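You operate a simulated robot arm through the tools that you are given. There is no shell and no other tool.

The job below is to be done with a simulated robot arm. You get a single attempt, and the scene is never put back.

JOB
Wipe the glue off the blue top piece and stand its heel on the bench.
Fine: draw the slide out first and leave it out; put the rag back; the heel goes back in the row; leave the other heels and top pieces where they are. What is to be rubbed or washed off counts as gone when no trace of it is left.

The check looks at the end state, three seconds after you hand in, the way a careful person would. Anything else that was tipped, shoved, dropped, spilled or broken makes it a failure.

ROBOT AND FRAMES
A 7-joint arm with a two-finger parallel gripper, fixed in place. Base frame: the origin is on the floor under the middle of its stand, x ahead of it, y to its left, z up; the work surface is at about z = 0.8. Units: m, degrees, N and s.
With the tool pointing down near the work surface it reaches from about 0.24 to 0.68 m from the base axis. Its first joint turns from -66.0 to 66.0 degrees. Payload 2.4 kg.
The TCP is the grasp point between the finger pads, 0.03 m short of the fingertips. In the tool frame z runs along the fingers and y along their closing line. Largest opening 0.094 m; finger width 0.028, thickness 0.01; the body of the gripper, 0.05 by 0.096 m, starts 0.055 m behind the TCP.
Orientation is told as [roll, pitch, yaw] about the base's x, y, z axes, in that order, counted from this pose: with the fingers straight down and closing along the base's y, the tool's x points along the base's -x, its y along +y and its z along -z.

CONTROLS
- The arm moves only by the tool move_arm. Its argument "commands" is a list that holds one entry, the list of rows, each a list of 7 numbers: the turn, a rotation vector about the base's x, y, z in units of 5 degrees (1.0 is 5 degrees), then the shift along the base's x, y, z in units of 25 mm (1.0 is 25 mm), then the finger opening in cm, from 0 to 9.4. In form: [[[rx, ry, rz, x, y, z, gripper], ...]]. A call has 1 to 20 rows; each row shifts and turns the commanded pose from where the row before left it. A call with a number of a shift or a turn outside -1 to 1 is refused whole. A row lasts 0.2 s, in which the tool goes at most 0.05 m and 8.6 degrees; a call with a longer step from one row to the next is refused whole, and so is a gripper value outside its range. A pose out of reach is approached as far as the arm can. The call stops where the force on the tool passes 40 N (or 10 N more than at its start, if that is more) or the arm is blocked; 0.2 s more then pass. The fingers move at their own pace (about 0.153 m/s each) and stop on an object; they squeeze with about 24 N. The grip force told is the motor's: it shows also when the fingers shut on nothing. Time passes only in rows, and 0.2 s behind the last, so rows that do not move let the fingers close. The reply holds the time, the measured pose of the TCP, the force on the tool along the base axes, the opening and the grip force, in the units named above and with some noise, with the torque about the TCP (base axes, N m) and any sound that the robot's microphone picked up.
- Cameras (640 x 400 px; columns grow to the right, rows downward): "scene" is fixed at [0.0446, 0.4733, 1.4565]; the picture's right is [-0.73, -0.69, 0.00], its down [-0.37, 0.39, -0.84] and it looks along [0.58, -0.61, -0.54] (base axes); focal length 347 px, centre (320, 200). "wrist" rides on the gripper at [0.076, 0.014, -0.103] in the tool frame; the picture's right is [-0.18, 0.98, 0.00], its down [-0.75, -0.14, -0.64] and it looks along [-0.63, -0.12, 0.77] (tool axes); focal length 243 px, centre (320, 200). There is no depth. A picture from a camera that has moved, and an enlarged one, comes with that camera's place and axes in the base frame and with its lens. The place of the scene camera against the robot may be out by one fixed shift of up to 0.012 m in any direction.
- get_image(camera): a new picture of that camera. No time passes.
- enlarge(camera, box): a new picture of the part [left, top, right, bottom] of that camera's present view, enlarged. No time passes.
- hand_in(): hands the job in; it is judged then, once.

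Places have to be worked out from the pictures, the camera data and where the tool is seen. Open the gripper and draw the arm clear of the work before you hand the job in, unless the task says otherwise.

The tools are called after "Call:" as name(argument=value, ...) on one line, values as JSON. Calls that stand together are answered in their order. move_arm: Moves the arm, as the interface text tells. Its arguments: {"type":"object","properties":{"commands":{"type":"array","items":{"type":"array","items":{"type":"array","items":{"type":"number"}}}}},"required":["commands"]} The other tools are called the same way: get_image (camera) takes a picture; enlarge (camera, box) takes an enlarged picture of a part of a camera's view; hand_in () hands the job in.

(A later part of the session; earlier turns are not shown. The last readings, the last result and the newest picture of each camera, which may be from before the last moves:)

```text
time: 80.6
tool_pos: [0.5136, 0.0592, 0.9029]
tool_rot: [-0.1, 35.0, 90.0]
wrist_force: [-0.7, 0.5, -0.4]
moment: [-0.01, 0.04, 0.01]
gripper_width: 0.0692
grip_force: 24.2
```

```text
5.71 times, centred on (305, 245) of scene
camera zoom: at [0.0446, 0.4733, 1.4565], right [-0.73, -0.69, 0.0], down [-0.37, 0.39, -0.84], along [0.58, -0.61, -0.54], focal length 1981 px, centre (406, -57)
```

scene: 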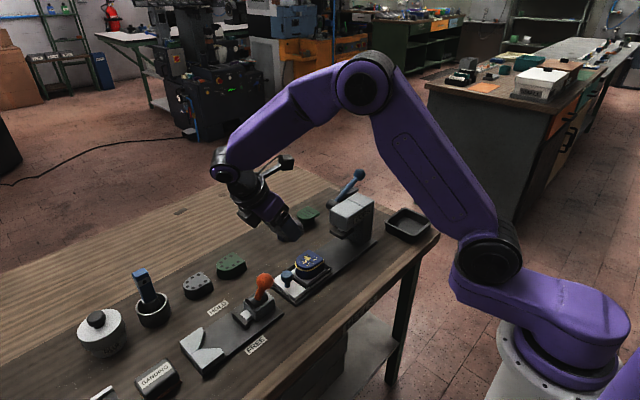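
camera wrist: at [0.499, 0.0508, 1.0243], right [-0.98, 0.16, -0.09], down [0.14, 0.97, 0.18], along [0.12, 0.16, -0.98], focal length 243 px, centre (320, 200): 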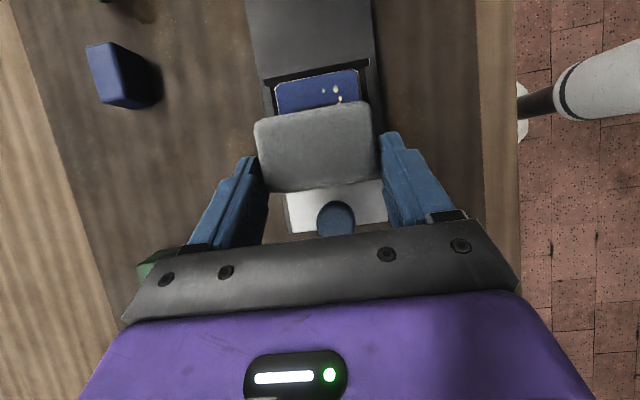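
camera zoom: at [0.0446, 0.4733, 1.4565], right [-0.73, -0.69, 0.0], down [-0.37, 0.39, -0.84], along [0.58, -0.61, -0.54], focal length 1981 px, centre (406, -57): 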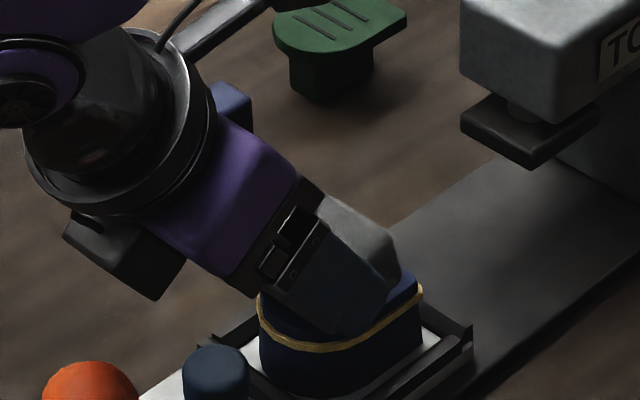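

Now lowering in fine steps to contact.

Call:
move_arm(commands=[[[0, 0, 0, -0.08, 0, -0.04, 5], [0, 0, 0, 0, 0, -0.04, 5], [0, 0, 0, 0, 0, -0.04, 5], [0, 0, 0, 0, 0, 0, 5]]])

```text
time: 81.6
tool_pos: [0.5093, 0.0579, 0.9005]
tool_rot: [0.0, 35.0, 90.2]
wrist_force: [0.5, 0.2, 0.0]
moment: [0.01, -0.06, -0.01]
gripper_width: 0.0694
grip_force: 24.5
```

Call:
move_arm(commands=[[[0, 0, 0, 0, 0, -0.03, 5], [0, 0, 0, 0, 0, -0.03, 5], [0, 0, 0, 0, 0, -0.03, 5], [0, 0, 0, 0, 0, 0, 5]]])

```text
time: 82.6
tool_pos: [0.5073, 0.0576, 0.8989]
tool_rot: [0.0, 35.0, 90.0]
wrist_force: [0.2, 0.3, 0.2]
moment: [0.0, -0.01, 0.01]
gripper_width: 0.0695
grip_force: 23.7
```

No contact yet at z≈0.899; continue in 0.5 mm steps.

Call:
move_arm(commands=[[[0, 0, 0, 0.06, 0, -0.02, 5], [0, 0, 0, 0, 0, -0.02, 5], [0, 0, 0, 0, 0, -0.02, 5], [0, 0, 0, 0, 0, 0, 5]]])

```text
time: 83.6
tool_pos: [0.5081, 0.0576, 0.8971]
tool_rot: [0.0, 35.0, 89.9]
wrist_force: [0.0, 0.0, -0.4]
moment: [0.03, 0.03, -0.02]
gripper_width: 0.0692
grip_force: 23.8
```

Call:
move_arm(commands=[[[0, 0, 0, 0.06, 0, -0.02, 5], [0, 0, 0, 0, 0, -0.02, 5], [0, 0, 0, 0, 0, 0, 5]]])

```text
time: 84.4
tool_pos: [0.5117, 0.0581, 0.894]
tool_rot: [-0.1, 35.0, 89.9]
wrist_force: [-3.0, 0.4, 12.9]
moment: [0.02, 0.08, 0.0]
gripper_width: 0.0691
grip_force: 23.7
```

Contact 13 N; the moment suggests the rag's +y edge is now the lower one. I'll rub here in x, then reposition at other y's.

Call:
move_arm(commands=[[[0, 0, 0, 0.3, 0, 0, 5], [0, 0, 0, -0.3, 0, 0, 5], [0, 0, 0, -0.3, 0, 0, 5], [0, 0, 0, 0.3, 0, 0, 5], [0, 0, 0, 0.3, 0, 0, 5], [0, 0, 0, -0.3, 0, 0, 5], [0, 0, 0, -0.3, 0, 0, 5], [0, 0, 0, 0.3, 0, 0, 5], [0, 0, 0, 0.3, 0, 0, 5], [0, 0, 0, -0.3, 0, 0, 5], [0, 0, 0, -0.3, 0, 0, 5], [0, 0, 0, 0.3, 0, 0, 5], [0, 0, 0, 0, 0, 0, 5]]])

```text
time: 87.2
tool_pos: [0.5111, 0.0592, 0.8963]
tool_rot: [0.1, 35.0, 90.1]
wrist_force: [-1.9, 0.1, 5.3]
moment: [0.0, 0.1, 0.01]
gripper_width: 0.0691
grip_force: 23.8
```

Lift and check the effect.

Call:
move_arm(commands=[[[0, 0, 0, 0, 0, 0.6, 5], [0, 0, 0, 0, 0, 1, 5], [0, 0, 0, 0, 0, 1, 5], [0, 0, 0, 0, 0.9, 0.8, 5], [0, 0, 0, 0, 0.9, 0, 5], [0, 0, 0, 0, 0.8, 0, 5]]])

Call:
enlarge(camera="wrist", box=[260, 20, 380, 110])

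Call:
enlarge(camera="scene", box=[280, 240, 340, 290])

Call:
enlarge(camera="scene", box=[240, 190, 320, 250])

```text
time: 88.6
tool_pos: [0.5113, 0.1249, 0.9803]
tool_rot: [0.0, 35.0, 89.9]
wrist_force: [0.5, -0.3, 0.5]
moment: [0.04, -0.05, 0.02]
gripper_width: 0.0692
grip_force: 23.3
```

```text
4.44 times, centred on (320, 65) of wrist
camera zoom: at [0.4974, 0.1232, 1.1089], right [-0.98, 0.15, -0.11], down [0.14, 0.99, 0.09], along [0.12, 0.08, -0.99], focal length 1078 px, centre (320, 800)
```

zoom: 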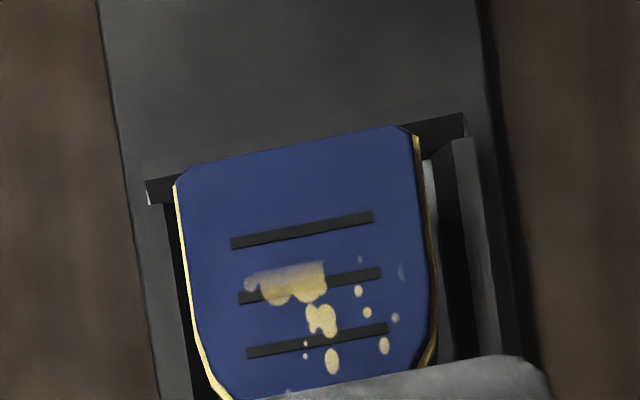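

```text
8.00 times, centred on (310, 265) of scene
camera zoom: at [0.0446, 0.4733, 1.4565], right [-0.73, -0.69, 0.0], down [-0.37, 0.39, -0.84], along [0.58, -0.61, -0.54], focal length 2774 px, centre (400, -320)
```

zoom: 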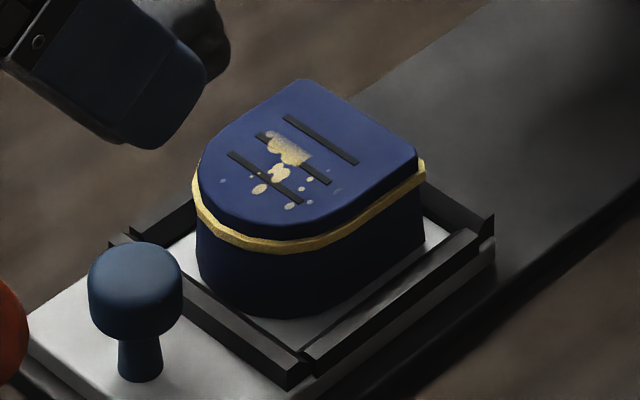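

```text
6.67 times, centred on (280, 220) of scene
camera zoom: at [0.0446, 0.4733, 1.4565], right [-0.73, -0.69, 0.0], down [-0.37, 0.39, -0.84], along [0.58, -0.61, -0.54], focal length 2311 px, centre (587, 67)
```

zoom: 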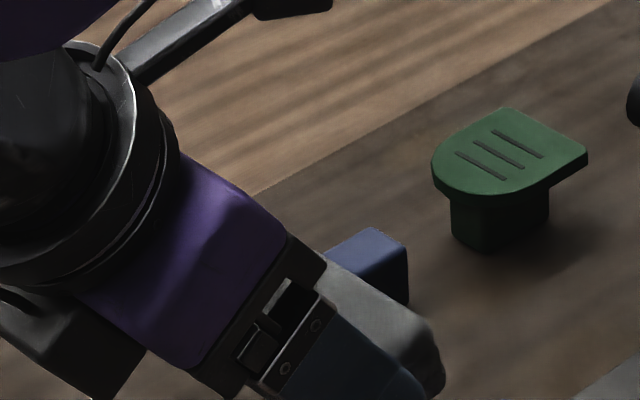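

The rubbing in x partly just carried the heel within its frame; the torque readings suggest 30° tilt is the level one. I'll go back to 30° and use longer pressed strokes toward +y where the heel is held by the frame and the stop.

Call:
move_arm(commands=[[[1, 0, 0, 0, -0.9, 0, 5], [0, 0, 0, 0, -0.9, 0, 5], [0, 0, 0, 0, -0.9, 0, 5], [0, 0, 0, 0, -0.9, -0.6, 5], [0, 0, 0, 0, -0.2, -1, 5], [0, 0, 0, 0, 0, -1, 5], [0, 0, 0, 0, 0, -0.5, 5], [0, 0, 0, 0, 0, -0.12, 5], [0, 0, 0, 0, 0, 0, 5]]])

```text
time: 90.6
tool_pos: [0.5106, 0.0276, 0.9018]
tool_rot: [0.0, 30.0, 89.9]
wrist_force: [0.8, 0.4, -0.8]
moment: [0.01, 0.0, 0.05]
gripper_width: 0.0692
grip_force: 24.2
```

Lower to contact in fine steps.

Call:
move_arm(commands=[[[0, 0, 0, 0, 0, -0.04, 5], [0, 0, 0, 0, 0, -0.04, 5], [0, 0, 0, 0, 0, -0.04, 5], [0, 0, 0, 0, 0, -0.04, 5], [0, 0, 0, 0, 0, 0, 5]]])

```text
time: 91.8
tool_pos: [0.512, 0.0284, 0.8967]
tool_rot: [0.0, 30.0, 90.1]
wrist_force: [-0.9, 0.4, -0.1]
moment: [0.04, 0.04, -0.03]
gripper_width: 0.0691
grip_force: 23.2
```

Call:
move_arm(commands=[[[0, 0, 0, 0, 0, -0.02, 5], [0, 0, 0, 0, 0, -0.02, 5], [0, 0, 0, 0, 0, 0, 5]]])

```text
time: 92.6
tool_pos: [0.5115, 0.0283, 0.8956]
tool_rot: [-0.1, 30.0, 89.9]
wrist_force: [0.4, 0.1, 11.0]
moment: [-0.11, -0.02, -0.02]
gripper_width: 0.0691
grip_force: 24.0
```

11 N and balanced contact. Stroke +y 25 mm now.

Call:
move_arm(commands=[[[0, 0, 0, 0, 0.2, 0, 5], [0, 0, 0, 0, 0.2, 0, 5], [0, 0, 0, 0, 0.2, 0, 5], [0, 0, 0, 0, 0.2, 0, 5], [0, 0, 0, 0, 0.2, 0, 5]]])

```text
time: 93.8
tool_pos: [0.5102, 0.0519, 0.8954]
tool_rot: [0.0, 30.2, 89.9]
wrist_force: [0.8, -10.5, 14.2]
moment: [-0.75, -0.06, 0.04]
gripper_width: 0.0692
grip_force: 24.5
```

Good: 14 N normal with 10 N friction, evenly spread. Continue +27 mm to TCP y≈0.079.

Call:
move_arm(commands=[[[0, 0, 0, 0, 0.2, 0, 5], [0, 0, 0, 0, 0.2, 0, 5], [0, 0, 0, 0, 0.2, 0, 5], [0, 0, 0, 0, 0.2, 0, 5], [0, 0, 0, 0, 0.2, 0, 5]]])

Call:
enlarge(camera="wrist", box=[260, 20, 380, 110])

Call:
enlarge(camera="scene", box=[270, 220, 350, 290])

```text
time: 95.0
tool_pos: [0.5103, 0.0795, 0.8944]
tool_rot: [0.0, 29.9, 90.1]
wrist_force: [0.5, -3.2, 4.7]
moment: [-0.21, -0.05, -0.04]
gripper_width: 0.0692
grip_force: 23.4
```

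```text
4.44 times, centred on (320, 65) of wrist
camera zoom: at [0.4966, 0.0663, 1.0211], right [-0.98, 0.16, -0.09], down [0.14, 0.97, 0.18], along [0.12, 0.17, -0.98], focal length 1078 px, centre (320, 800)
```

zoom: 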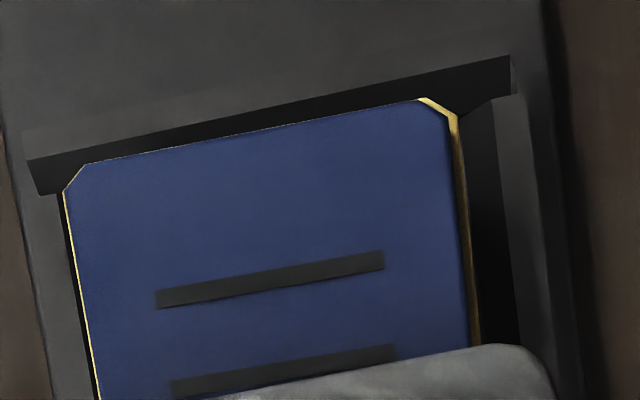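

```text
5.71 times, centred on (310, 255) of scene
camera zoom: at [0.0445, 0.4732, 1.4565], right [-0.73, -0.69, 0.0], down [-0.37, 0.39, -0.84], along [0.58, -0.61, -0.54], focal length 1981 px, centre (377, -114)
```

zoom: 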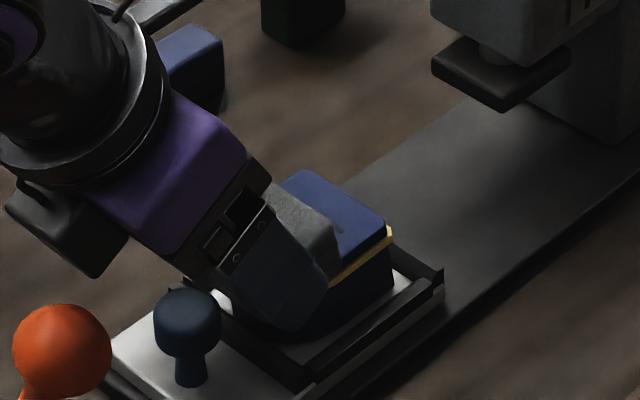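

The stroke removed the main smear completely in the visible area. I'll lift and look at the front.

Call:
move_arm(commands=[[[0, 0, 0, 0, 0, 0.6, 5], [0, 0, 0, 0, 0, 1, 5], [0, 0, 0, 0, 0, 1, 5], [0, 0, 0, 0, 0.9, 0.8, 5], [0, 0, 0, 0, 0.9, 0, 5]]])

Call:
enlarge(camera="wrist", box=[260, 20, 380, 110])

Call:
enlarge(camera="scene", box=[280, 240, 340, 290])

```text
time: 96.2
tool_pos: [0.5105, 0.1248, 0.9798]
tool_rot: [0.1, 29.9, 90.0]
wrist_force: [0.1, 0.6, -0.6]
moment: [0.01, -0.01, 0.03]
gripper_width: 0.0693
grip_force: 24.2
```

```text
4.44 times, centred on (320, 65) of wrist
camera zoom: at [0.4974, 0.1114, 1.1062], right [-0.98, 0.16, -0.09], down [0.14, 0.97, 0.18], along [0.12, 0.16, -0.98], focal length 1078 px, centre (320, 800)
```

zoom: 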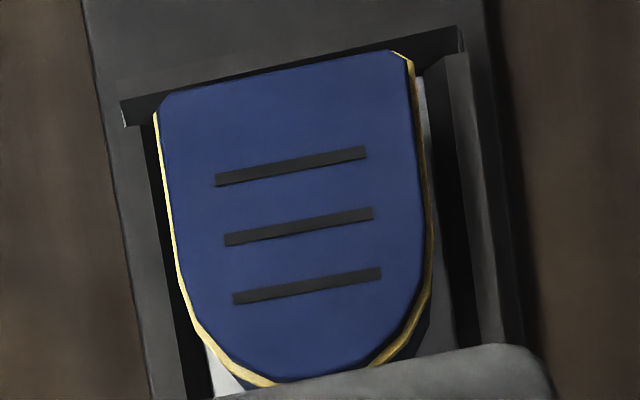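

```text
8.00 times, centred on (310, 265) of scene
camera zoom: at [0.0446, 0.4733, 1.4565], right [-0.73, -0.69, 0.0], down [-0.37, 0.39, -0.84], along [0.58, -0.61, -0.54], focal length 2774 px, centre (400, -320)
```

zoom: 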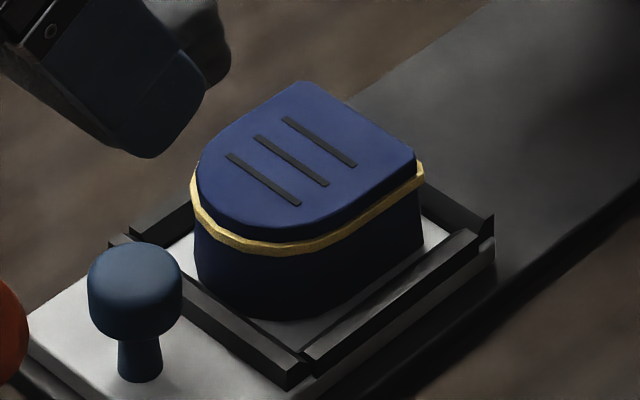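

The top face looks clean. I'll zoom in harder to check for faint traces and study the yellow band at the seam.

Call:
enlarge(camera="scene", box=[290, 245, 326, 275])

Call:
enlarge(camera="wrist", box=[280, 25, 350, 75])

Call:
enlarge(camera="wrist", box=[280, 65, 350, 115])

```text
13.33 times, centred on (308, 260) of scene
camera zoom: at [0.0446, 0.4733, 1.4565], right [-0.73, -0.69, 0.0], down [-0.37, 0.39, -0.84], along [0.58, -0.61, -0.54], focal length 4623 px, centre (480, -600)
```

zoom: 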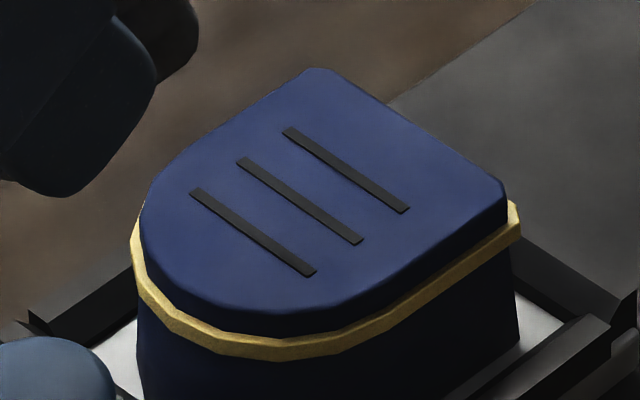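

```text
8.00 times, centred on (315, 50) of wrist
camera zoom: at [0.4974, 0.1114, 1.1062], right [-0.98, 0.16, -0.09], down [0.14, 0.97, 0.18], along [0.12, 0.16, -0.98], focal length 1941 px, centre (360, 1400)
```

zoom: 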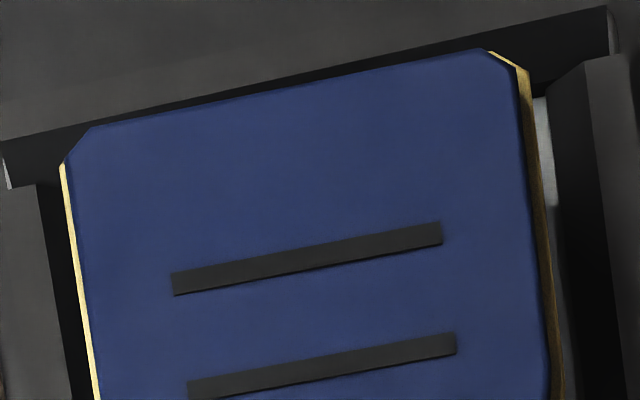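

```text
8.00 times, centred on (315, 90) of wrist
camera zoom: at [0.4974, 0.1114, 1.1062], right [-0.98, 0.16, -0.09], down [0.14, 0.97, 0.18], along [0.12, 0.16, -0.98], focal length 1941 px, centre (360, 1080)
```

zoom: 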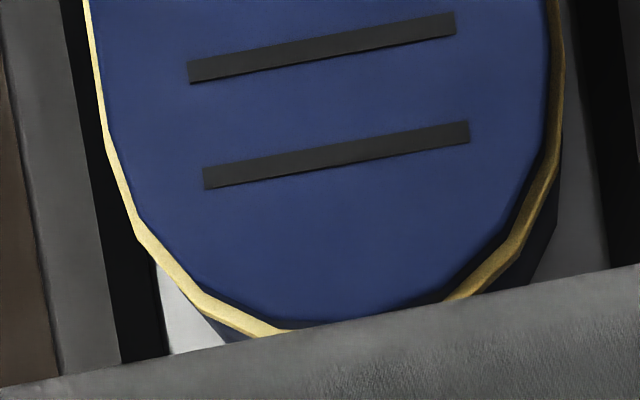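

The top is visibly spotless, and the yellow band is a solid, uniform bonded glue line between heel and top piece, not a smear. For certainty I'll do one more full light stroke from the back edge to the front.

Call:
move_arm(commands=[[[0, 0, 0, 0, -0.95, 0, 5], [0, 0, 0, 0, -0.95, 0, 5], [0, 0, 0, 0, -0.95, 0, 5], [0, 0, 0, 0, -0.95, -0.6, 5], [0, 0, 0, 0, -0.4, -1, 5], [0, 0, 0, 0, 0, -1, 5], [0, 0, 0, 0, 0, -0.55, 5], [0, 0, 0, 0, 0, -0.12, 5], [0, 0, 0, 0, 0, 0, 5]]])

```text
time: 98.2
tool_pos: [0.5104, 0.0185, 0.8994]
tool_rot: [0.0, 30.0, 89.9]
wrist_force: [0.7, 0.2, -0.2]
moment: [0.01, -0.02, 0.05]
gripper_width: 0.0691
grip_force: 23.6
```

Call:
move_arm(commands=[[[0, 0, 0, 0, 0, -0.04, 5], [0, 0, 0, 0, 0, -0.04, 5], [0, 0, 0, 0, 0, -0.02, 5], [0, 0, 0, 0, 0, 0, 5]]])

```text
time: 99.2
tool_pos: [0.5097, 0.0208, 0.896]
tool_rot: [0.0, 30.1, 89.9]
wrist_force: [-0.2, -0.1, -0.2]
moment: [0.04, 0.01, 0.01]
gripper_width: 0.0691
grip_force: 23.4
```

Almost touching; two more 0.5 mm steps.

Call:
move_arm(commands=[[[0, 0, 0, 0, 0, -0.02, 5], [0, 0, 0, 0, 0, -0.02, 5], [0, 0, 0, 0, 0, 0, 5]]])

```text
time: 100.0
tool_pos: [0.5105, 0.0187, 0.8959]
tool_rot: [0.0, 30.0, 90.0]
wrist_force: [-1.0, 1.9, 8.1]
moment: [0.06, 0.03, -0.01]
gripper_width: 0.069
grip_force: 24.9
```

8 N contact. Full stroke +y to the front (60 mm) in one go.

Call:
move_arm(commands=[[[0, 0, 0, 0, 0.2, 0, 5], [0, 0, 0, 0, 0.2, 0, 5], [0, 0, 0, 0, 0.2, 0, 5], [0, 0, 0, 0, 0.2, 0, 5], [0, 0, 0, 0, 0.2, 0, 5], [0, 0, 0, 0, 0.2, 0, 5], [0, 0, 0, 0, 0.2, 0, 5], [0, 0, 0, 0, 0.2, 0, 5], [0, 0, 0, 0, 0.2, 0, 5], [0, 0, 0, 0, 0.2, 0, 5], [0, 0, 0, 0, 0.2, 0, 5], [0, 0, 0, 0, 0.2, 0, 5]]])

```text
time: 102.6
tool_pos: [0.5106, 0.0783, 0.8975]
tool_rot: [0.1, 30.0, 90.0]
wrist_force: [-0.4, 0.3, -0.9]
moment: [0.02, -0.01, -0.02]
gripper_width: 0.0693
grip_force: 23.9
```

Now lift, check the top once more, and then return the rag.

Call:
move_arm(commands=[[[0, 0, 0, 0, 0, 0.8, 5], [0, 0, 0, 0, 0, 1, 5], [0, 0, 0, 0, 0, 1, 5], [0, 0, 0, 0, 0.9, 1, 5], [0, 0, 0, 0, 0.9, 0.8, 5]]])

Call:
enlarge(camera="wrist", box=[270, 40, 370, 115])

Call:
enlarge(camera="scene", box=[290, 245, 326, 275])

```text
time: 103.8
tool_pos: [0.5106, 0.1234, 1.0117]
tool_rot: [0.0, 30.0, 90.0]
wrist_force: [-0.2, 0.7, 0.0]
moment: [0.0, -0.02, -0.02]
gripper_width: 0.069
grip_force: 23.7
```

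```text
5.33 times, centred on (320, 78) of wrist
camera zoom: at [0.4971, 0.1097, 1.1394], right [-0.98, 0.16, -0.09], down [0.14, 0.97, 0.18], along [0.12, 0.16, -0.98], focal length 1294 px, centre (320, 853)
```

zoom: 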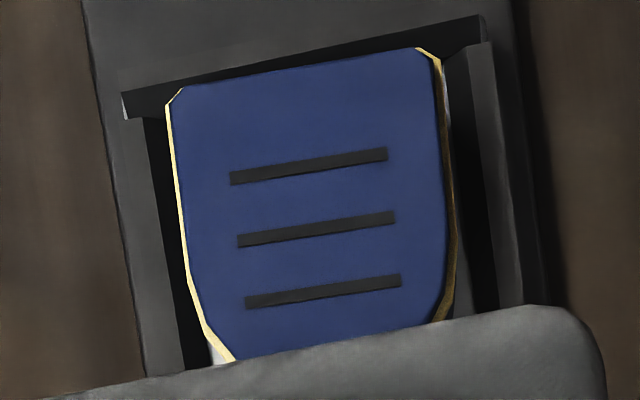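

```text
13.33 times, centred on (308, 260) of scene
camera zoom: at [0.0446, 0.4733, 1.4565], right [-0.73, -0.69, 0.0], down [-0.37, 0.39, -0.84], along [0.58, -0.61, -0.54], focal length 4623 px, centre (480, -600)
```

zoom: 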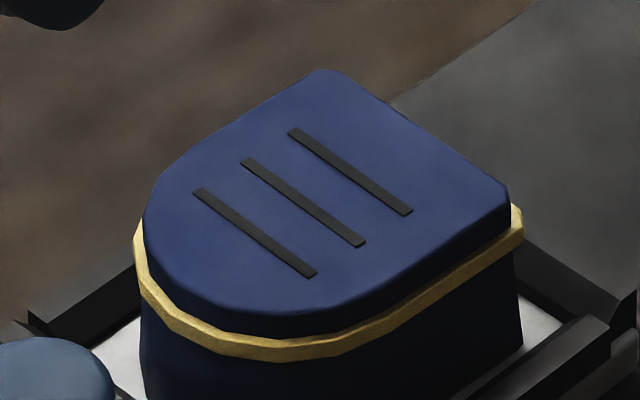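

Spotless. Now I carry the rag back along the same path to above its place at (0.675,-0.216).

Call:
move_arm(commands=[[[0, 0, 0, 0.48, -0.97, 0, 5], [0, 0, 0, 0.48, -0.97, 0, 5], [0, 0, 0, 0.48, -0.97, 0, 5], [0, 0, 0, 0.48, -0.97, 0, 5], [0, 0, 0, 0.48, -0.97, 0, 5], [0, 0, 0, 0.48, -0.97, 0, 5], [0, 0, 0, 0.48, -0.97, 0, 5], [0, 0, 0, 0.48, -0.97, 0, 5], [0, 0, 0, 0.48, -0.97, 0, 5], [0, 0, 0, 0.48, -0.97, 0, 5], [0, 0, 0, 0.48, -0.97, 0, 5], [0, 0, 0, 0.48, -0.97, 0, 5], [0, 0, 0, 0.48, -0.97, 0, 5], [0, 0, 0, 0.32, -0.97, 0, 5], [0, 0, 0, 0, 0, 0, 5]]])

Call:
get_image(camera="wrist")

```text
time: 107.0
tool_pos: [0.6765, -0.2149, 1.011]
tool_rot: [0.1, 30.0, 90.0]
wrist_force: [0.0, 0.1, -0.5]
moment: [0.0, 0.0, 0.0]
gripper_width: 0.0692
grip_force: 24.1
```

```text
taken
camera wrist: at [0.6629, -0.2281, 1.1373], right [-0.98, 0.16, -0.09], down [0.14, 0.97, 0.18], along [0.12, 0.16, -0.98], focal length 243 px, centre (320, 200)
```

wrist: 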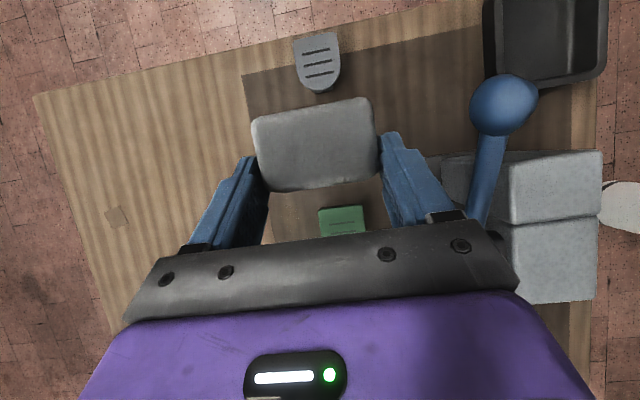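

Above its place. Descending to just above the bench.

Call:
move_arm(commands=[[[0, 0, 0, -0.04, -0.04, -1, 5], [0, 0, 0, 0, 0, -1, 5], [0, 0, 0, 0, 0, -1, 5], [0, 0, 0, 0, 0, -1, 5], [0, 0, 0, 0, 0, -1, 5], [0, 0, 0, 0, 0, -0.8, 5], [0, 0, 0, 0, 0, -0.5, 5], [0, 0, 0, 0, 0, -0.2, 5], [0, 0, 0, 0, 0, 0, 5]]])

Call:
get_image(camera="wrist")

```text
time: 109.0
tool_pos: [0.6748, -0.2172, 0.8479]
tool_rot: [0.0, 30.0, 90.1]
wrist_force: [0.1, 0.2, -0.1]
moment: [0.0, -0.02, -0.01]
gripper_width: 0.0692
grip_force: 24.4
```

```text
taken
camera wrist: at [0.6609, -0.2298, 0.9751], right [-0.98, 0.16, -0.09], down [0.14, 0.97, 0.18], along [0.12, 0.16, -0.98], focal length 243 px, centre (320, 200)
```

wrist: 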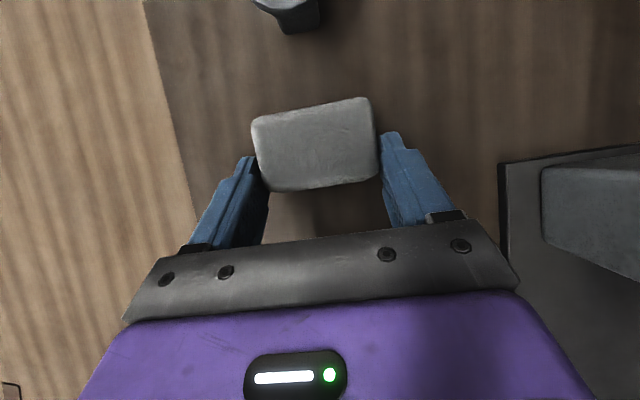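

1 cm to go. Lowering 7 mm and then finely to contact.

Call:
move_arm(commands=[[[0, 0, 0, 0, 0, -0.16, 5], [0, 0, 0, 0, 0, -0.12, 5], [0, 0, 0, 0, 0, -0.04, 5], [0, 0, 0, 0, 0, 0, 5]]])

```text
time: 110.0
tool_pos: [0.6751, -0.216, 0.8398]
tool_rot: [-0.1, 30.0, 90.0]
wrist_force: [-0.2, 0.2, 0.3]
moment: [0.0, 0.01, 0.02]
gripper_width: 0.0691
grip_force: 24.1
```

Call:
move_arm(commands=[[[0, 0, 0, 0, 0, -0.03, 5], [0, 0, 0, 0, 0, -0.03, 5], [0, 0, 0, 0, 0, 0, 5]]])

```text
time: 110.8
tool_pos: [0.6743, -0.2174, 0.8381]
tool_rot: [-0.1, 30.0, 90.0]
wrist_force: [0.2, -0.3, 0.5]
moment: [0.0, -0.01, -0.02]
gripper_width: 0.0695
grip_force: 24.1
```

Call:
move_arm(commands=[[[0, 0, 0, 0, 0, -0.02, 5], [0, 0, 0, 0, 0, -0.02, 5], [0, 0, 0, 0, 0, 0, 5]]])

```text
time: 111.6
tool_pos: [0.6736, -0.2162, 0.8377]
tool_rot: [0.0, 30.0, 90.1]
wrist_force: [0.0, -0.1, 0.3]
moment: [0.03, 0.0, 0.01]
gripper_width: 0.069
grip_force: 24.0
```

Call:
move_arm(commands=[[[0, 0, 0, 0, 0, -0.02, 5], [0, 0, 0, 0, 0, -0.02, 5], [0, 0, 0, 0, 0, 0, 5]]])

```text
time: 112.4
tool_pos: [0.6729, -0.2167, 0.8358]
tool_rot: [0.0, 30.0, 90.0]
wrist_force: [-0.4, -0.6, 1.4]
moment: [0.01, -0.06, 0.02]
gripper_width: 0.0691
grip_force: 24.4
```

First hint of contact (1.4 N). One more 0.5 mm, then open the fingers.

Call:
move_arm(commands=[[[0, 0, 0, 0, 0, -0.02, 5], [0, 0, 0, 0, 0, 0, 5]]])

```text
time: 113.0
tool_pos: [0.6729, -0.2161, 0.8359]
tool_rot: [-0.1, 30.0, 89.9]
wrist_force: [0.6, -0.1, 3.5]
moment: [0.0, -0.21, 0.02]
gripper_width: 0.0695
grip_force: 23.9
```

Resting on the bench (3.5 N). Opening slowly.

Call:
move_arm(commands=[[[0, 0, 0, 0, 0, 0, 7.2], [0, 0, 0, 0, 0, 0, 8], [0, 0, 0, 0, 0, 0, 9], [0, 0, 0, 0, 0, 0, 9]]])

Call:
get_image(camera="wrist")

```text
time: 114.0
tool_pos: [0.6738, -0.2159, 0.8347]
tool_rot: [0.1, 30.0, 90.0]
wrist_force: [0.1, 0.4, -0.4]
moment: [0.0, -0.04, -0.01]
gripper_width: 0.09
grip_force: 0.1
```

```text
taken
camera wrist: at [0.6602, -0.2297, 0.9619], right [-0.98, 0.16, -0.09], down [0.14, 0.97, 0.18], along [0.12, 0.16, -0.98], focal length 243 px, centre (320, 200)
```

wrist: 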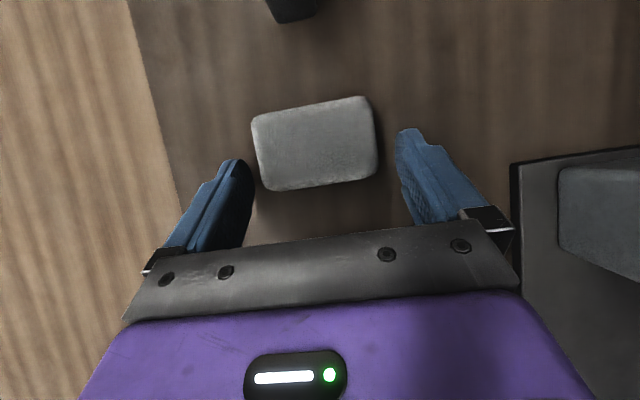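

Rag is back in its place and free. Rising straight up.

Call:
move_arm(commands=[[[0, 0, 0, 0, 0, 0.4, 9], [0, 0, 0, 0, 0, 0.8, 9], [0, 0, 0, 0, 0, 1, 9], [0, 0, 0, 0, 0, 1, 9], [0, 0, 0, 0, 0, 1, 9], [0, 0, 0, 0, 0, 1, 9], [0, 0, 0, 0, 0, 1, 9], [0, 0, 0, 0, 0, 1, 9]]])

Call:
get_image(camera="wrist")

Call:
enlarge(camera="wrist", box=[260, 60, 380, 200])

```text
time: 115.8
tool_pos: [0.6732, -0.2178, 1.0146]
tool_rot: [0.1, 30.0, 90.0]
wrist_force: [-0.1, 0.2, 0.0]
moment: [-0.01, -0.01, 0.02]
gripper_width: 0.0904
grip_force: 0.1
```

```text
taken
camera wrist: at [0.6608, -0.2306, 1.1429], right [-0.98, 0.16, -0.09], down [0.14, 0.97, 0.18], along [0.12, 0.16, -0.98], focal length 243 px, centre (320, 200)
```

wrist: 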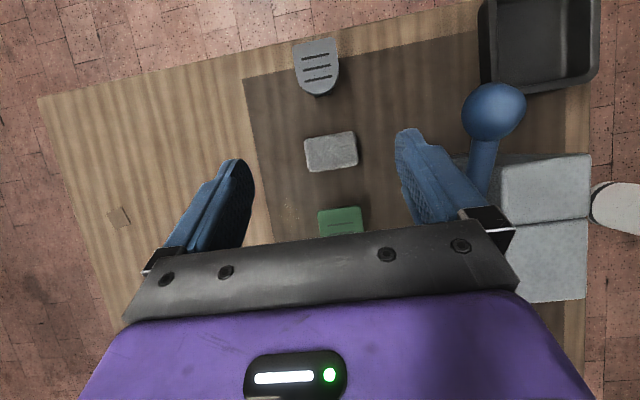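

```text
2.86 times, centred on (320, 130) of wrist
camera zoom: at [0.6608, -0.2306, 1.1429], right [-0.98, 0.16, -0.09], down [0.14, 0.97, 0.18], along [0.12, 0.16, -0.98], focal length 693 px, centre (320, 400)
```

zoom: 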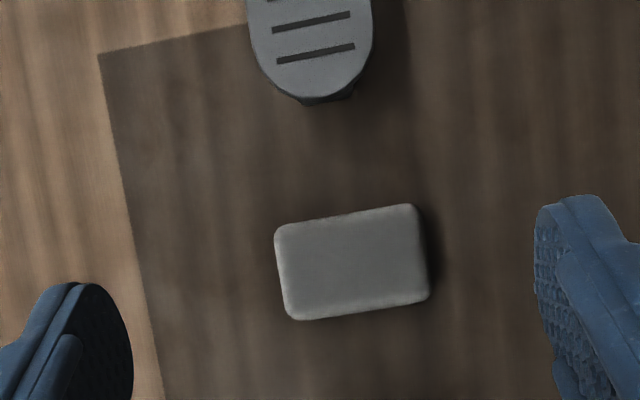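

The rag lies back at ≈(0.676,-0.237) as found. Next I'll move left for a downward view of the heel row to find the gap where the blue heel belongs.

Call:
move_arm(commands=[[[0, 0, 0, -0.26, 0.98, 0.1, 9], [0, 0, 0, -0.26, 0.98, 0.1, 9], [0, 0, 0, -0.26, 0.98, 0.1, 9], [0, 0, 0, -0.26, 0.98, 0.1, 9], [0, 0, 0, -0.26, 0.98, 0.1, 9], [0, 0, 0, -0.26, 0.98, 0.1, 9], [0, 0, 0, -0.26, 0.98, 0.1, 9], [0, 0, 0, -0.26, 0.98, 0.1, 9], [0, 0, 0, -0.26, 0.98, 0.1, 9], [0, 0, 0, -0.26, 0.98, 0.1, 9], [0, 0, 0, -0.26, 0.98, 0.1, 9], [0, 0, 0, -0.26, 0.98, 0.1, 9], [0, 0, 0, -0.26, 0.98, 0.1, 9], [0, 0, 0, -0.26, 0.98, 0.1, 9], [0, 0, 0, -0.26, 0.98, 0.1, 9], [0, 0, 0, -0.26, 0.98, 0.1, 9], [0, 0, 0, -0.26, 0.98, 0.1, 9]]])

Call:
get_image(camera="wrist")

Call:
enlarge(camera="wrist", box=[180, 0, 400, 220])

```text
time: 119.4
tool_pos: [0.563, 0.202, 1.0576]
tool_rot: [-0.1, 30.0, 89.9]
wrist_force: [0.0, 0.8, 0.3]
moment: [-0.02, 0.01, 0.02]
gripper_width: 0.0898
grip_force: 0.1
```

```text
taken
camera wrist: at [0.549, 0.1882, 1.1849], right [-0.98, 0.16, -0.09], down [0.14, 0.97, 0.18], along [0.12, 0.16, -0.98], focal length 243 px, centre (320, 200)
```

wrist: 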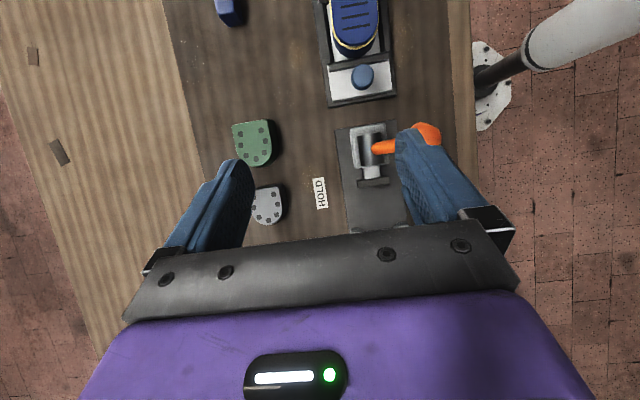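

```text
1.82 times, centred on (290, 110) of wrist
camera zoom: at [0.549, 0.1882, 1.1849], right [-0.98, 0.16, -0.09], down [0.14, 0.97, 0.18], along [0.12, 0.16, -0.98], focal length 441 px, centre (374, 364)
```

zoom: 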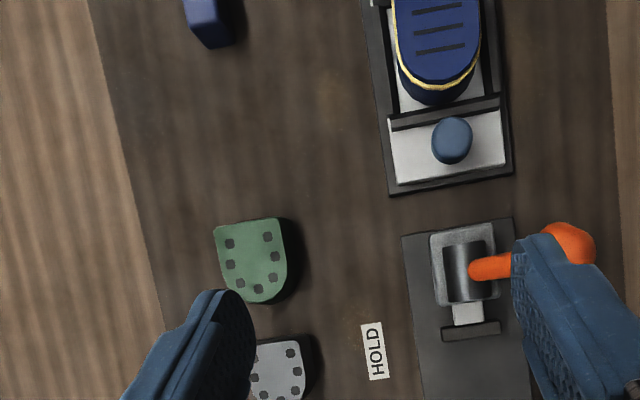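

Row spacing is ≈0.094 m with the free slot at about (0.675, 0.054), flat sides toward -y like the heel's present orientation. I'll straighten the tool to vertical and move over the heel.

Call:
move_arm(commands=[[[1, 0, 0, -0.3, -0.96, 0, 9.4], [1, 0, 0, -0.3, -0.96, 0, 9.4], [1, 0, 0, -0.3, -0.96, 0, 9.4], [1, 0, 0, -0.3, -0.96, 0, 9.4], [1, 0, 0, -0.3, -0.96, -0.5, 9.4], [1, 0, 0, -0.3, -0.96, -0.8, 9.4], [0, 0, 0, -0.3, -0.96, -0.8, 9.4], [0, 0, 0, 0, 0, 0, 9.4]]])

Call:
get_image(camera="wrist")

Call:
enlarge(camera="wrist", box=[260, 60, 390, 200])

```text
time: 121.2
tool_pos: [0.5107, 0.0323, 1.0041]
tool_rot: [0.0, 0.1, 90.1]
wrist_force: [0.6, 0.4, -0.3]
moment: [0.06, -0.05, 0.0]
gripper_width: 0.0937
grip_force: 0.1
```

```text
taken
camera wrist: at [0.4973, -0.043, 1.1082], right [-0.98, 0.18, 0.0], down [0.14, 0.75, 0.64], along [0.12, 0.63, -0.77], focal length 243 px, centre (320, 200)
```

wrist: 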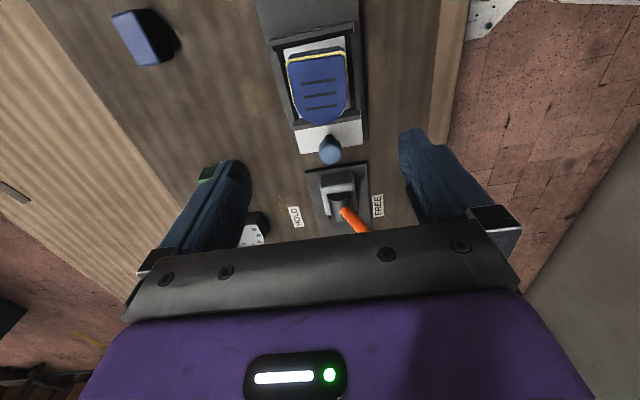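

```text
2.86 times, centred on (325, 130) of wrist
camera zoom: at [0.4973, -0.043, 1.1082], right [-0.98, 0.18, 0.0], down [0.14, 0.75, 0.64], along [0.12, 0.63, -0.77], focal length 693 px, centre (306, 400)
```

zoom: 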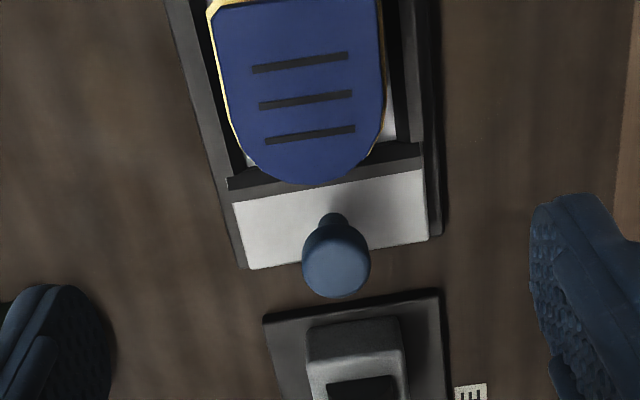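

Heel centre is ≈(0.510, 0.030), sides straight over y≈0–0.037, top z≈0.86, frame bars up to ≈0.83. I'll descend with open fingers to TCP z≈0.90 first.

Call:
move_arm(commands=[[[0, 0, 0, 0, -0.3, -1, 9.4], [0, 0, 0, 0, 0, -1, 9.4], [0, 0, 0, 0, 0, -1, 9.4], [0, 0, 0, 0, 0, -0.8, 9.4], [0, 0, 0, 0, 0, -0.3, 9.4], [0, 0, 0, 0, 0, 0, 9.4]]])

Call:
get_image(camera="wrist")

Call:
enlarge(camera="scene", box=[270, 210, 360, 290])

```text
time: 122.6
tool_pos: [0.5114, 0.0241, 0.9035]
tool_rot: [0.0, 0.0, 89.9]
wrist_force: [-0.6, 0.4, -0.8]
moment: [0.0, -0.04, 0.0]
gripper_width: 0.0939
grip_force: 0.0
```

```text
taken
camera wrist: at [0.4979, -0.0496, 1.0055], right [-0.98, 0.18, 0.0], down [0.14, 0.75, 0.64], along [0.12, 0.63, -0.77], focal length 243 px, centre (320, 200)
```

wrist: 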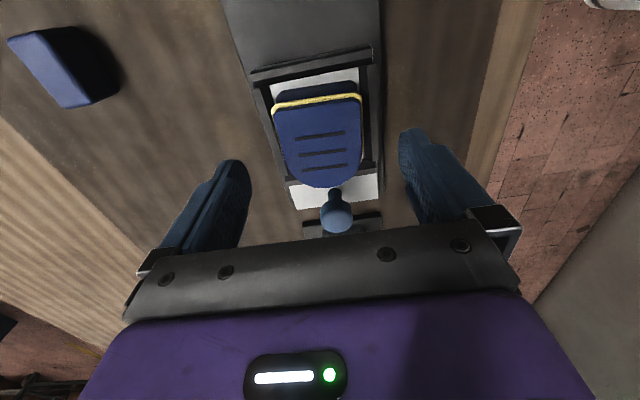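

```text
5.00 times, centred on (315, 250) of scene
camera zoom: at [0.0446, 0.4733, 1.4565], right [-0.73, -0.69, 0.0], down [-0.37, 0.39, -0.84], along [0.58, -0.61, -0.54], focal length 1734 px, centre (345, -50)
```

zoom: 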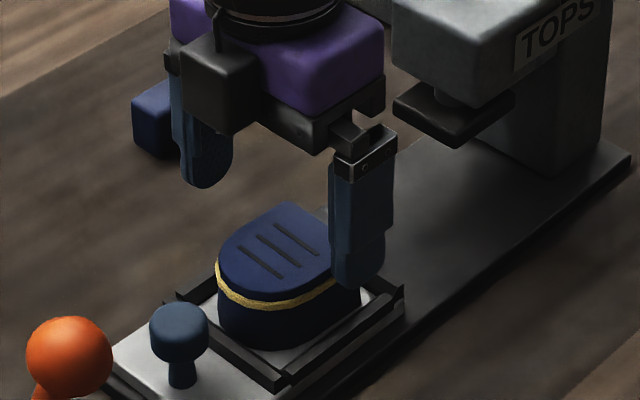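

Heel is centred between the fingers. Descend to TCP z≈0.866 (tips above the frame bars).

Call:
move_arm(commands=[[[0, 0, 0, 0, 0, -0.5, 9.4], [0, 0, 0, 0, 0, -0.5, 9.4], [0, 0, 0, 0, 0, -0.3, 9.4], [0, 0, 0, 0, 0, -0.16, 9.4], [0, 0, 0, 0, 0, 0, 9.4]]])

Call:
enlarge(camera="scene", box=[270, 210, 360, 290])

Call:
get_image(camera="wrist")

```text
time: 123.8
tool_pos: [0.511, 0.0256, 0.8667]
tool_rot: [0.1, 0.0, 90.0]
wrist_force: [-0.2, -0.2, -1.0]
moment: [0.04, -0.02, 0.02]
gripper_width: 0.0938
grip_force: 0.3
```

```text
5.00 times, centred on (315, 250) of scene
camera zoom: at [0.0446, 0.4733, 1.4565], right [-0.73, -0.69, 0.0], down [-0.37, 0.39, -0.84], along [0.58, -0.61, -0.54], focal length 1734 px, centre (345, -50)
```

zoom: 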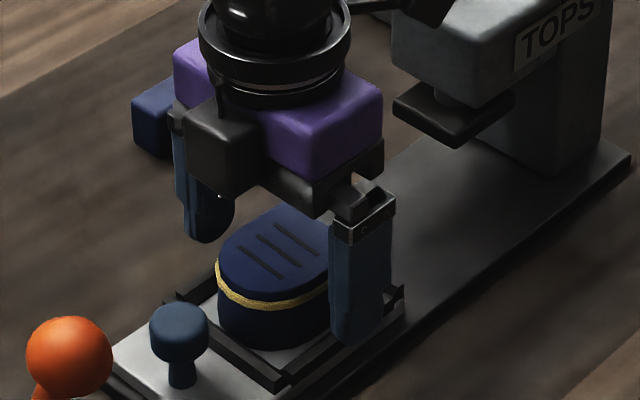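

```text
taken
camera wrist: at [0.4981, -0.0495, 0.9685], right [-0.98, 0.18, 0.0], down [0.14, 0.75, 0.64], along [0.12, 0.63, -0.77], focal length 243 px, centre (320, 200)
```

wrist: 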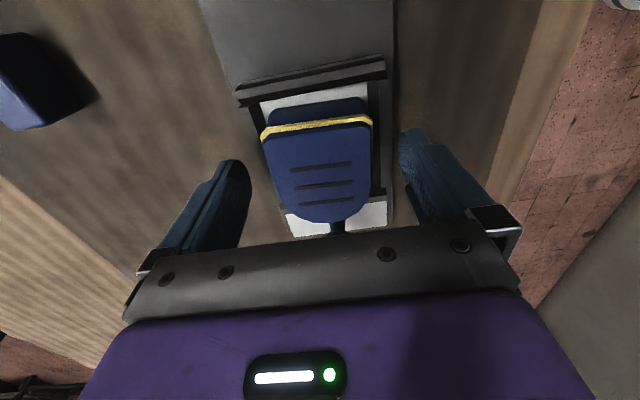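

Clear of the bars with no load. Closing on the heel's sides.

Call:
move_arm(commands=[[[0, 0, 0, 0, 0, 0, 7], [0, 0, 0, 0, 0, 0, 6], [0, 0, 0, 0, 0, 0, 5], [0, 0, 0, 0, 0, 0, 4.5], [0, 0, 0, 0, 0, 0, 4.5]]])

Call:
enlarge(camera="scene", box=[270, 210, 360, 290])

Call:
get_image(camera="wrist")

```text
time: 125.0
tool_pos: [0.5113, 0.0254, 0.8664]
tool_rot: [0.0, 0.1, 90.0]
wrist_force: [0.5, 0.3, 0.2]
moment: [0.0, 0.0, 0.0]
gripper_width: 0.0548
grip_force: 23.7
```

```text
5.00 times, centred on (315, 250) of scene
camera zoom: at [0.0446, 0.4733, 1.4565], right [-0.73, -0.69, 0.0], down [-0.37, 0.39, -0.84], along [0.58, -0.61, -0.54], focal length 1734 px, centre (345, -50)
```

zoom: 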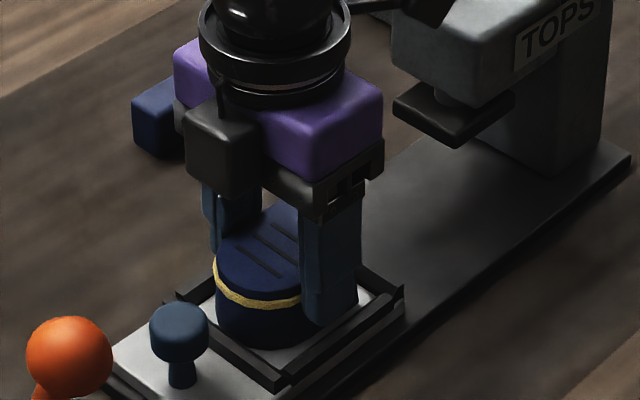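

```text
taken
camera wrist: at [0.498, -0.0495, 0.9685], right [-0.98, 0.18, 0.0], down [0.14, 0.75, 0.64], along [0.12, 0.63, -0.77], focal length 243 px, centre (320, 200)
```

wrist: 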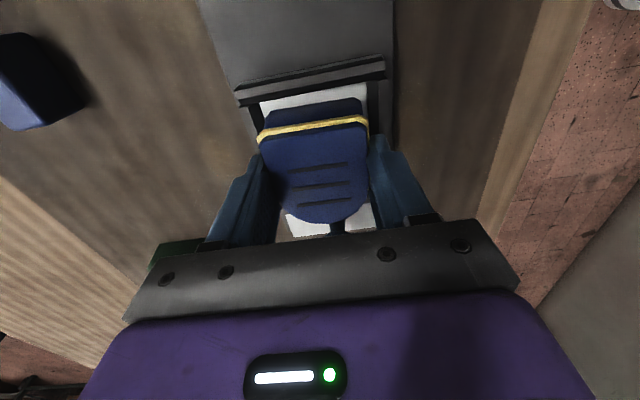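

Heel gripped (5.5 cm, 24 N). Lifting 15 mm straight up and checking.

Call:
move_arm(commands=[[[0, 0, 0, 0, 0, 0.2, 4.5], [0, 0, 0, 0, 0, 0.2, 4.5], [0, 0, 0, 0, 0, 0.2, 4.5], [0, 0, 0, 0, 0, 0, 4.5]]])

Call:
enlarge(camera="scene", box=[270, 210, 360, 290])

```text
time: 126.0
tool_pos: [0.5103, 0.0254, 0.8812]
tool_rot: [0.0, -0.1, 90.0]
wrist_force: [0.4, 0.7, -1.5]
moment: [0.01, -0.01, 0.01]
gripper_width: 0.0546
grip_force: 23.9
```

```text
5.00 times, centred on (315, 250) of scene
camera zoom: at [0.0446, 0.4733, 1.4565], right [-0.73, -0.69, 0.0], down [-0.37, 0.39, -0.84], along [0.58, -0.61, -0.54], focal length 1734 px, centre (345, -50)
```

zoom: 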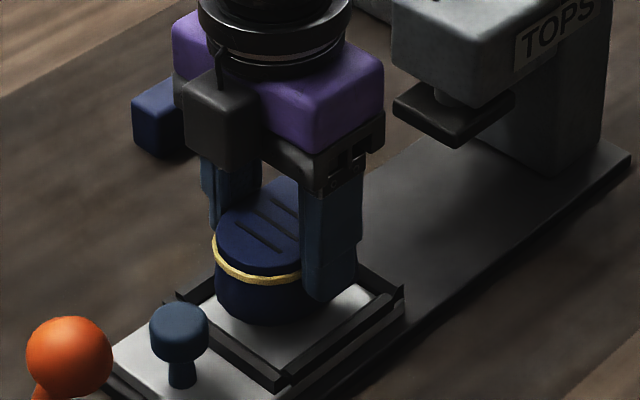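

Heel with its top piece hangs level. Raise it further and carry it toward the slot at (0.675, 0.055).

Call:
move_arm(commands=[[[0, 0, 0, 0, 0, 0.8, 4.5], [0, 0, 0, 0, 0, 1, 4.5], [0, 0, 0, 0, 0, 1, 4.5], [0, 0, 0, 0.2, 0, 0.8, 4.5], [0, 0, 0, 0.8, 0.1, 0, 4.5], [0, 0, 0, 0.8, 0.1, 0, 4.5], [0, 0, 0, 0.8, 0.1, 0, 4.5], [0, 0, 0, 0.8, 0.1, 0, 4.5], [0, 0, 0, 0.8, 0.1, 0, 4.5], [0, 0, 0, 0.8, 0.1, 0, 4.5], [0, 0, 0, 0.8, 0.2, 0, 4.5], [0, 0, 0, 0.6, 0.2, 0, 4.5], [0, 0, 0, 0, 0, 0, 4.5]]])

Call:
get_image(camera="wrist")

Call:
get_image(camera="scene")

```text
time: 128.8
tool_pos: [0.6702, 0.0504, 0.9692]
tool_rot: [0.1, 0.0, 90.1]
wrist_force: [-0.8, 1.3, -1.6]
moment: [0.0, -0.01, 0.03]
gripper_width: 0.0544
grip_force: 24.0
```

```text
taken
camera wrist: at [0.6577, -0.0251, 1.0722], right [-0.98, 0.18, 0.0], down [0.14, 0.75, 0.64], along [0.12, 0.63, -0.77], focal length 243 px, centre (320, 200)
```

wrist: 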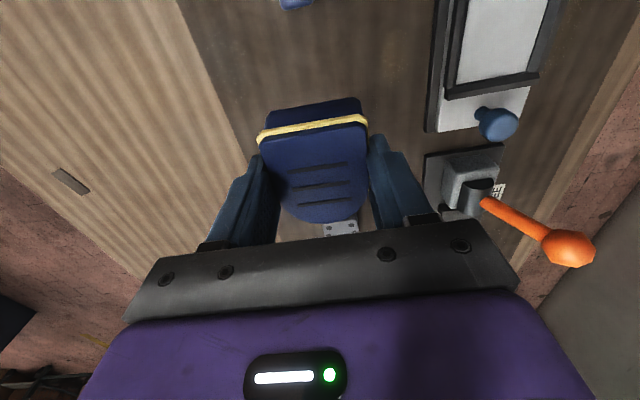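

```text
taken
```

scene: 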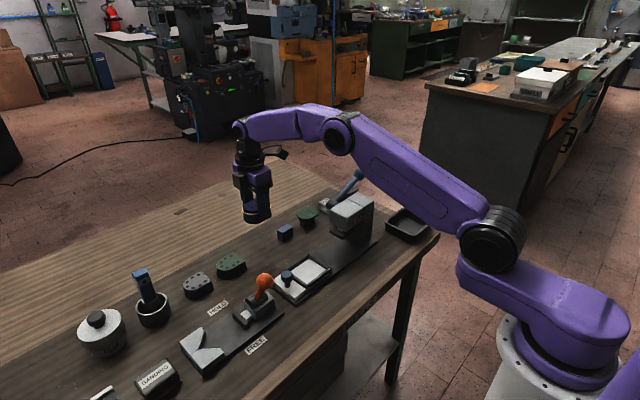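

I need 4.5 mm more in x; then descend to TCP z≈0.872 above the slot.

Call:
move_arm(commands=[[[0, 0, 0, 0.18, 0, -0.4, 4.5], [0, 0, 0, 0, 0, -0.8, 4.5], [0, 0, 0, 0, 0, -1, 4.5], [0, 0, 0, 0, 0, -0.9, 4.5], [0, 0, 0, 0, 0, -0.5, 4.5], [0, 0, 0, 0, 0, -0.3, 4.5], [0, 0, 0, 0, 0, 0, 4.5]]])

Call:
get_image(camera="wrist")

Call:
enlarge(camera="scene", box=[190, 180, 330, 290])

```text
time: 130.4
tool_pos: [0.6754, 0.0494, 0.8718]
tool_rot: [0.0, 0.0, 90.0]
wrist_force: [0.0, 0.0, 0.0]
moment: [0.0, -0.01, -0.01]
gripper_width: 0.0542
grip_force: 24.1
```

```text
taken
camera wrist: at [0.6608, -0.0264, 0.9749], right [-0.98, 0.18, 0.0], down [0.14, 0.75, 0.64], along [0.12, 0.63, -0.77], focal length 243 px, centre (320, 200)
```

wrist: 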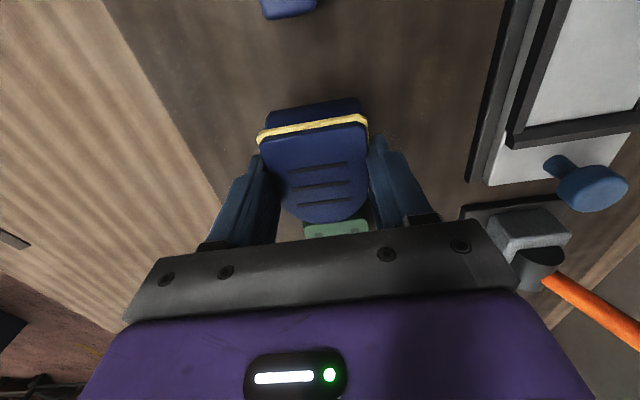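

```text
3.64 times, centred on (260, 235) of scene
camera zoom: at [0.0446, 0.4733, 1.4565], right [-0.73, -0.69, 0.0], down [-0.37, 0.39, -0.84], along [0.58, -0.61, -0.54], focal length 1261 px, centre (538, 73)
```

zoom: 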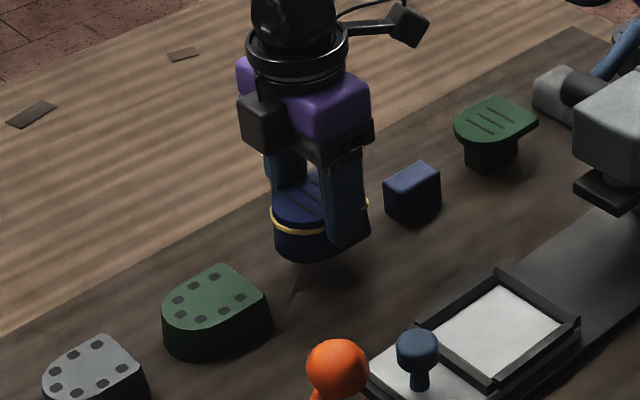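

The heel hangs in line over the slot between the green heel and the blue peg. Lowering 15 mm, then fine.

Call:
move_arm(commands=[[[0, 0, 0, 0, 0, -0.2, 4.5], [0, 0, 0, 0, 0, -0.2, 4.5], [0, 0, 0, 0, 0, -0.16, 4.5], [0, 0, 0, 0, 0, 0, 4.5]]])

Call:
enlarge(camera="scene", box=[220, 190, 310, 260])

```text
time: 131.4
tool_pos: [0.674, 0.0493, 0.8592]
tool_rot: [-0.1, 0.0, 90.0]
wrist_force: [-0.5, 0.0, -0.6]
moment: [0.01, -0.02, -0.04]
gripper_width: 0.0545
grip_force: 23.9
```

```text
5.71 times, centred on (265, 225) of scene
camera zoom: at [0.0446, 0.4733, 1.4565], right [-0.73, -0.69, 0.0], down [-0.37, 0.39, -0.84], along [0.58, -0.61, -0.54], focal length 1981 px, centre (634, 57)
```

zoom: 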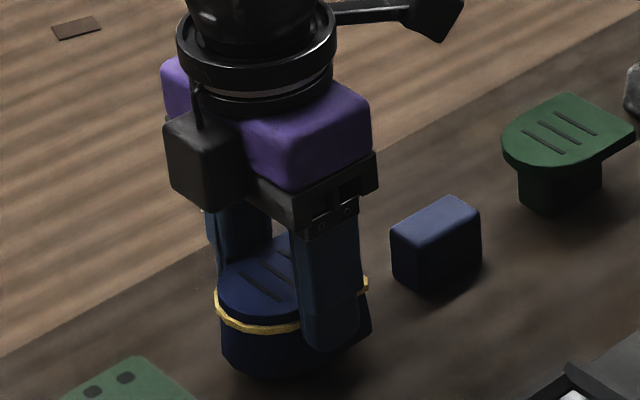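

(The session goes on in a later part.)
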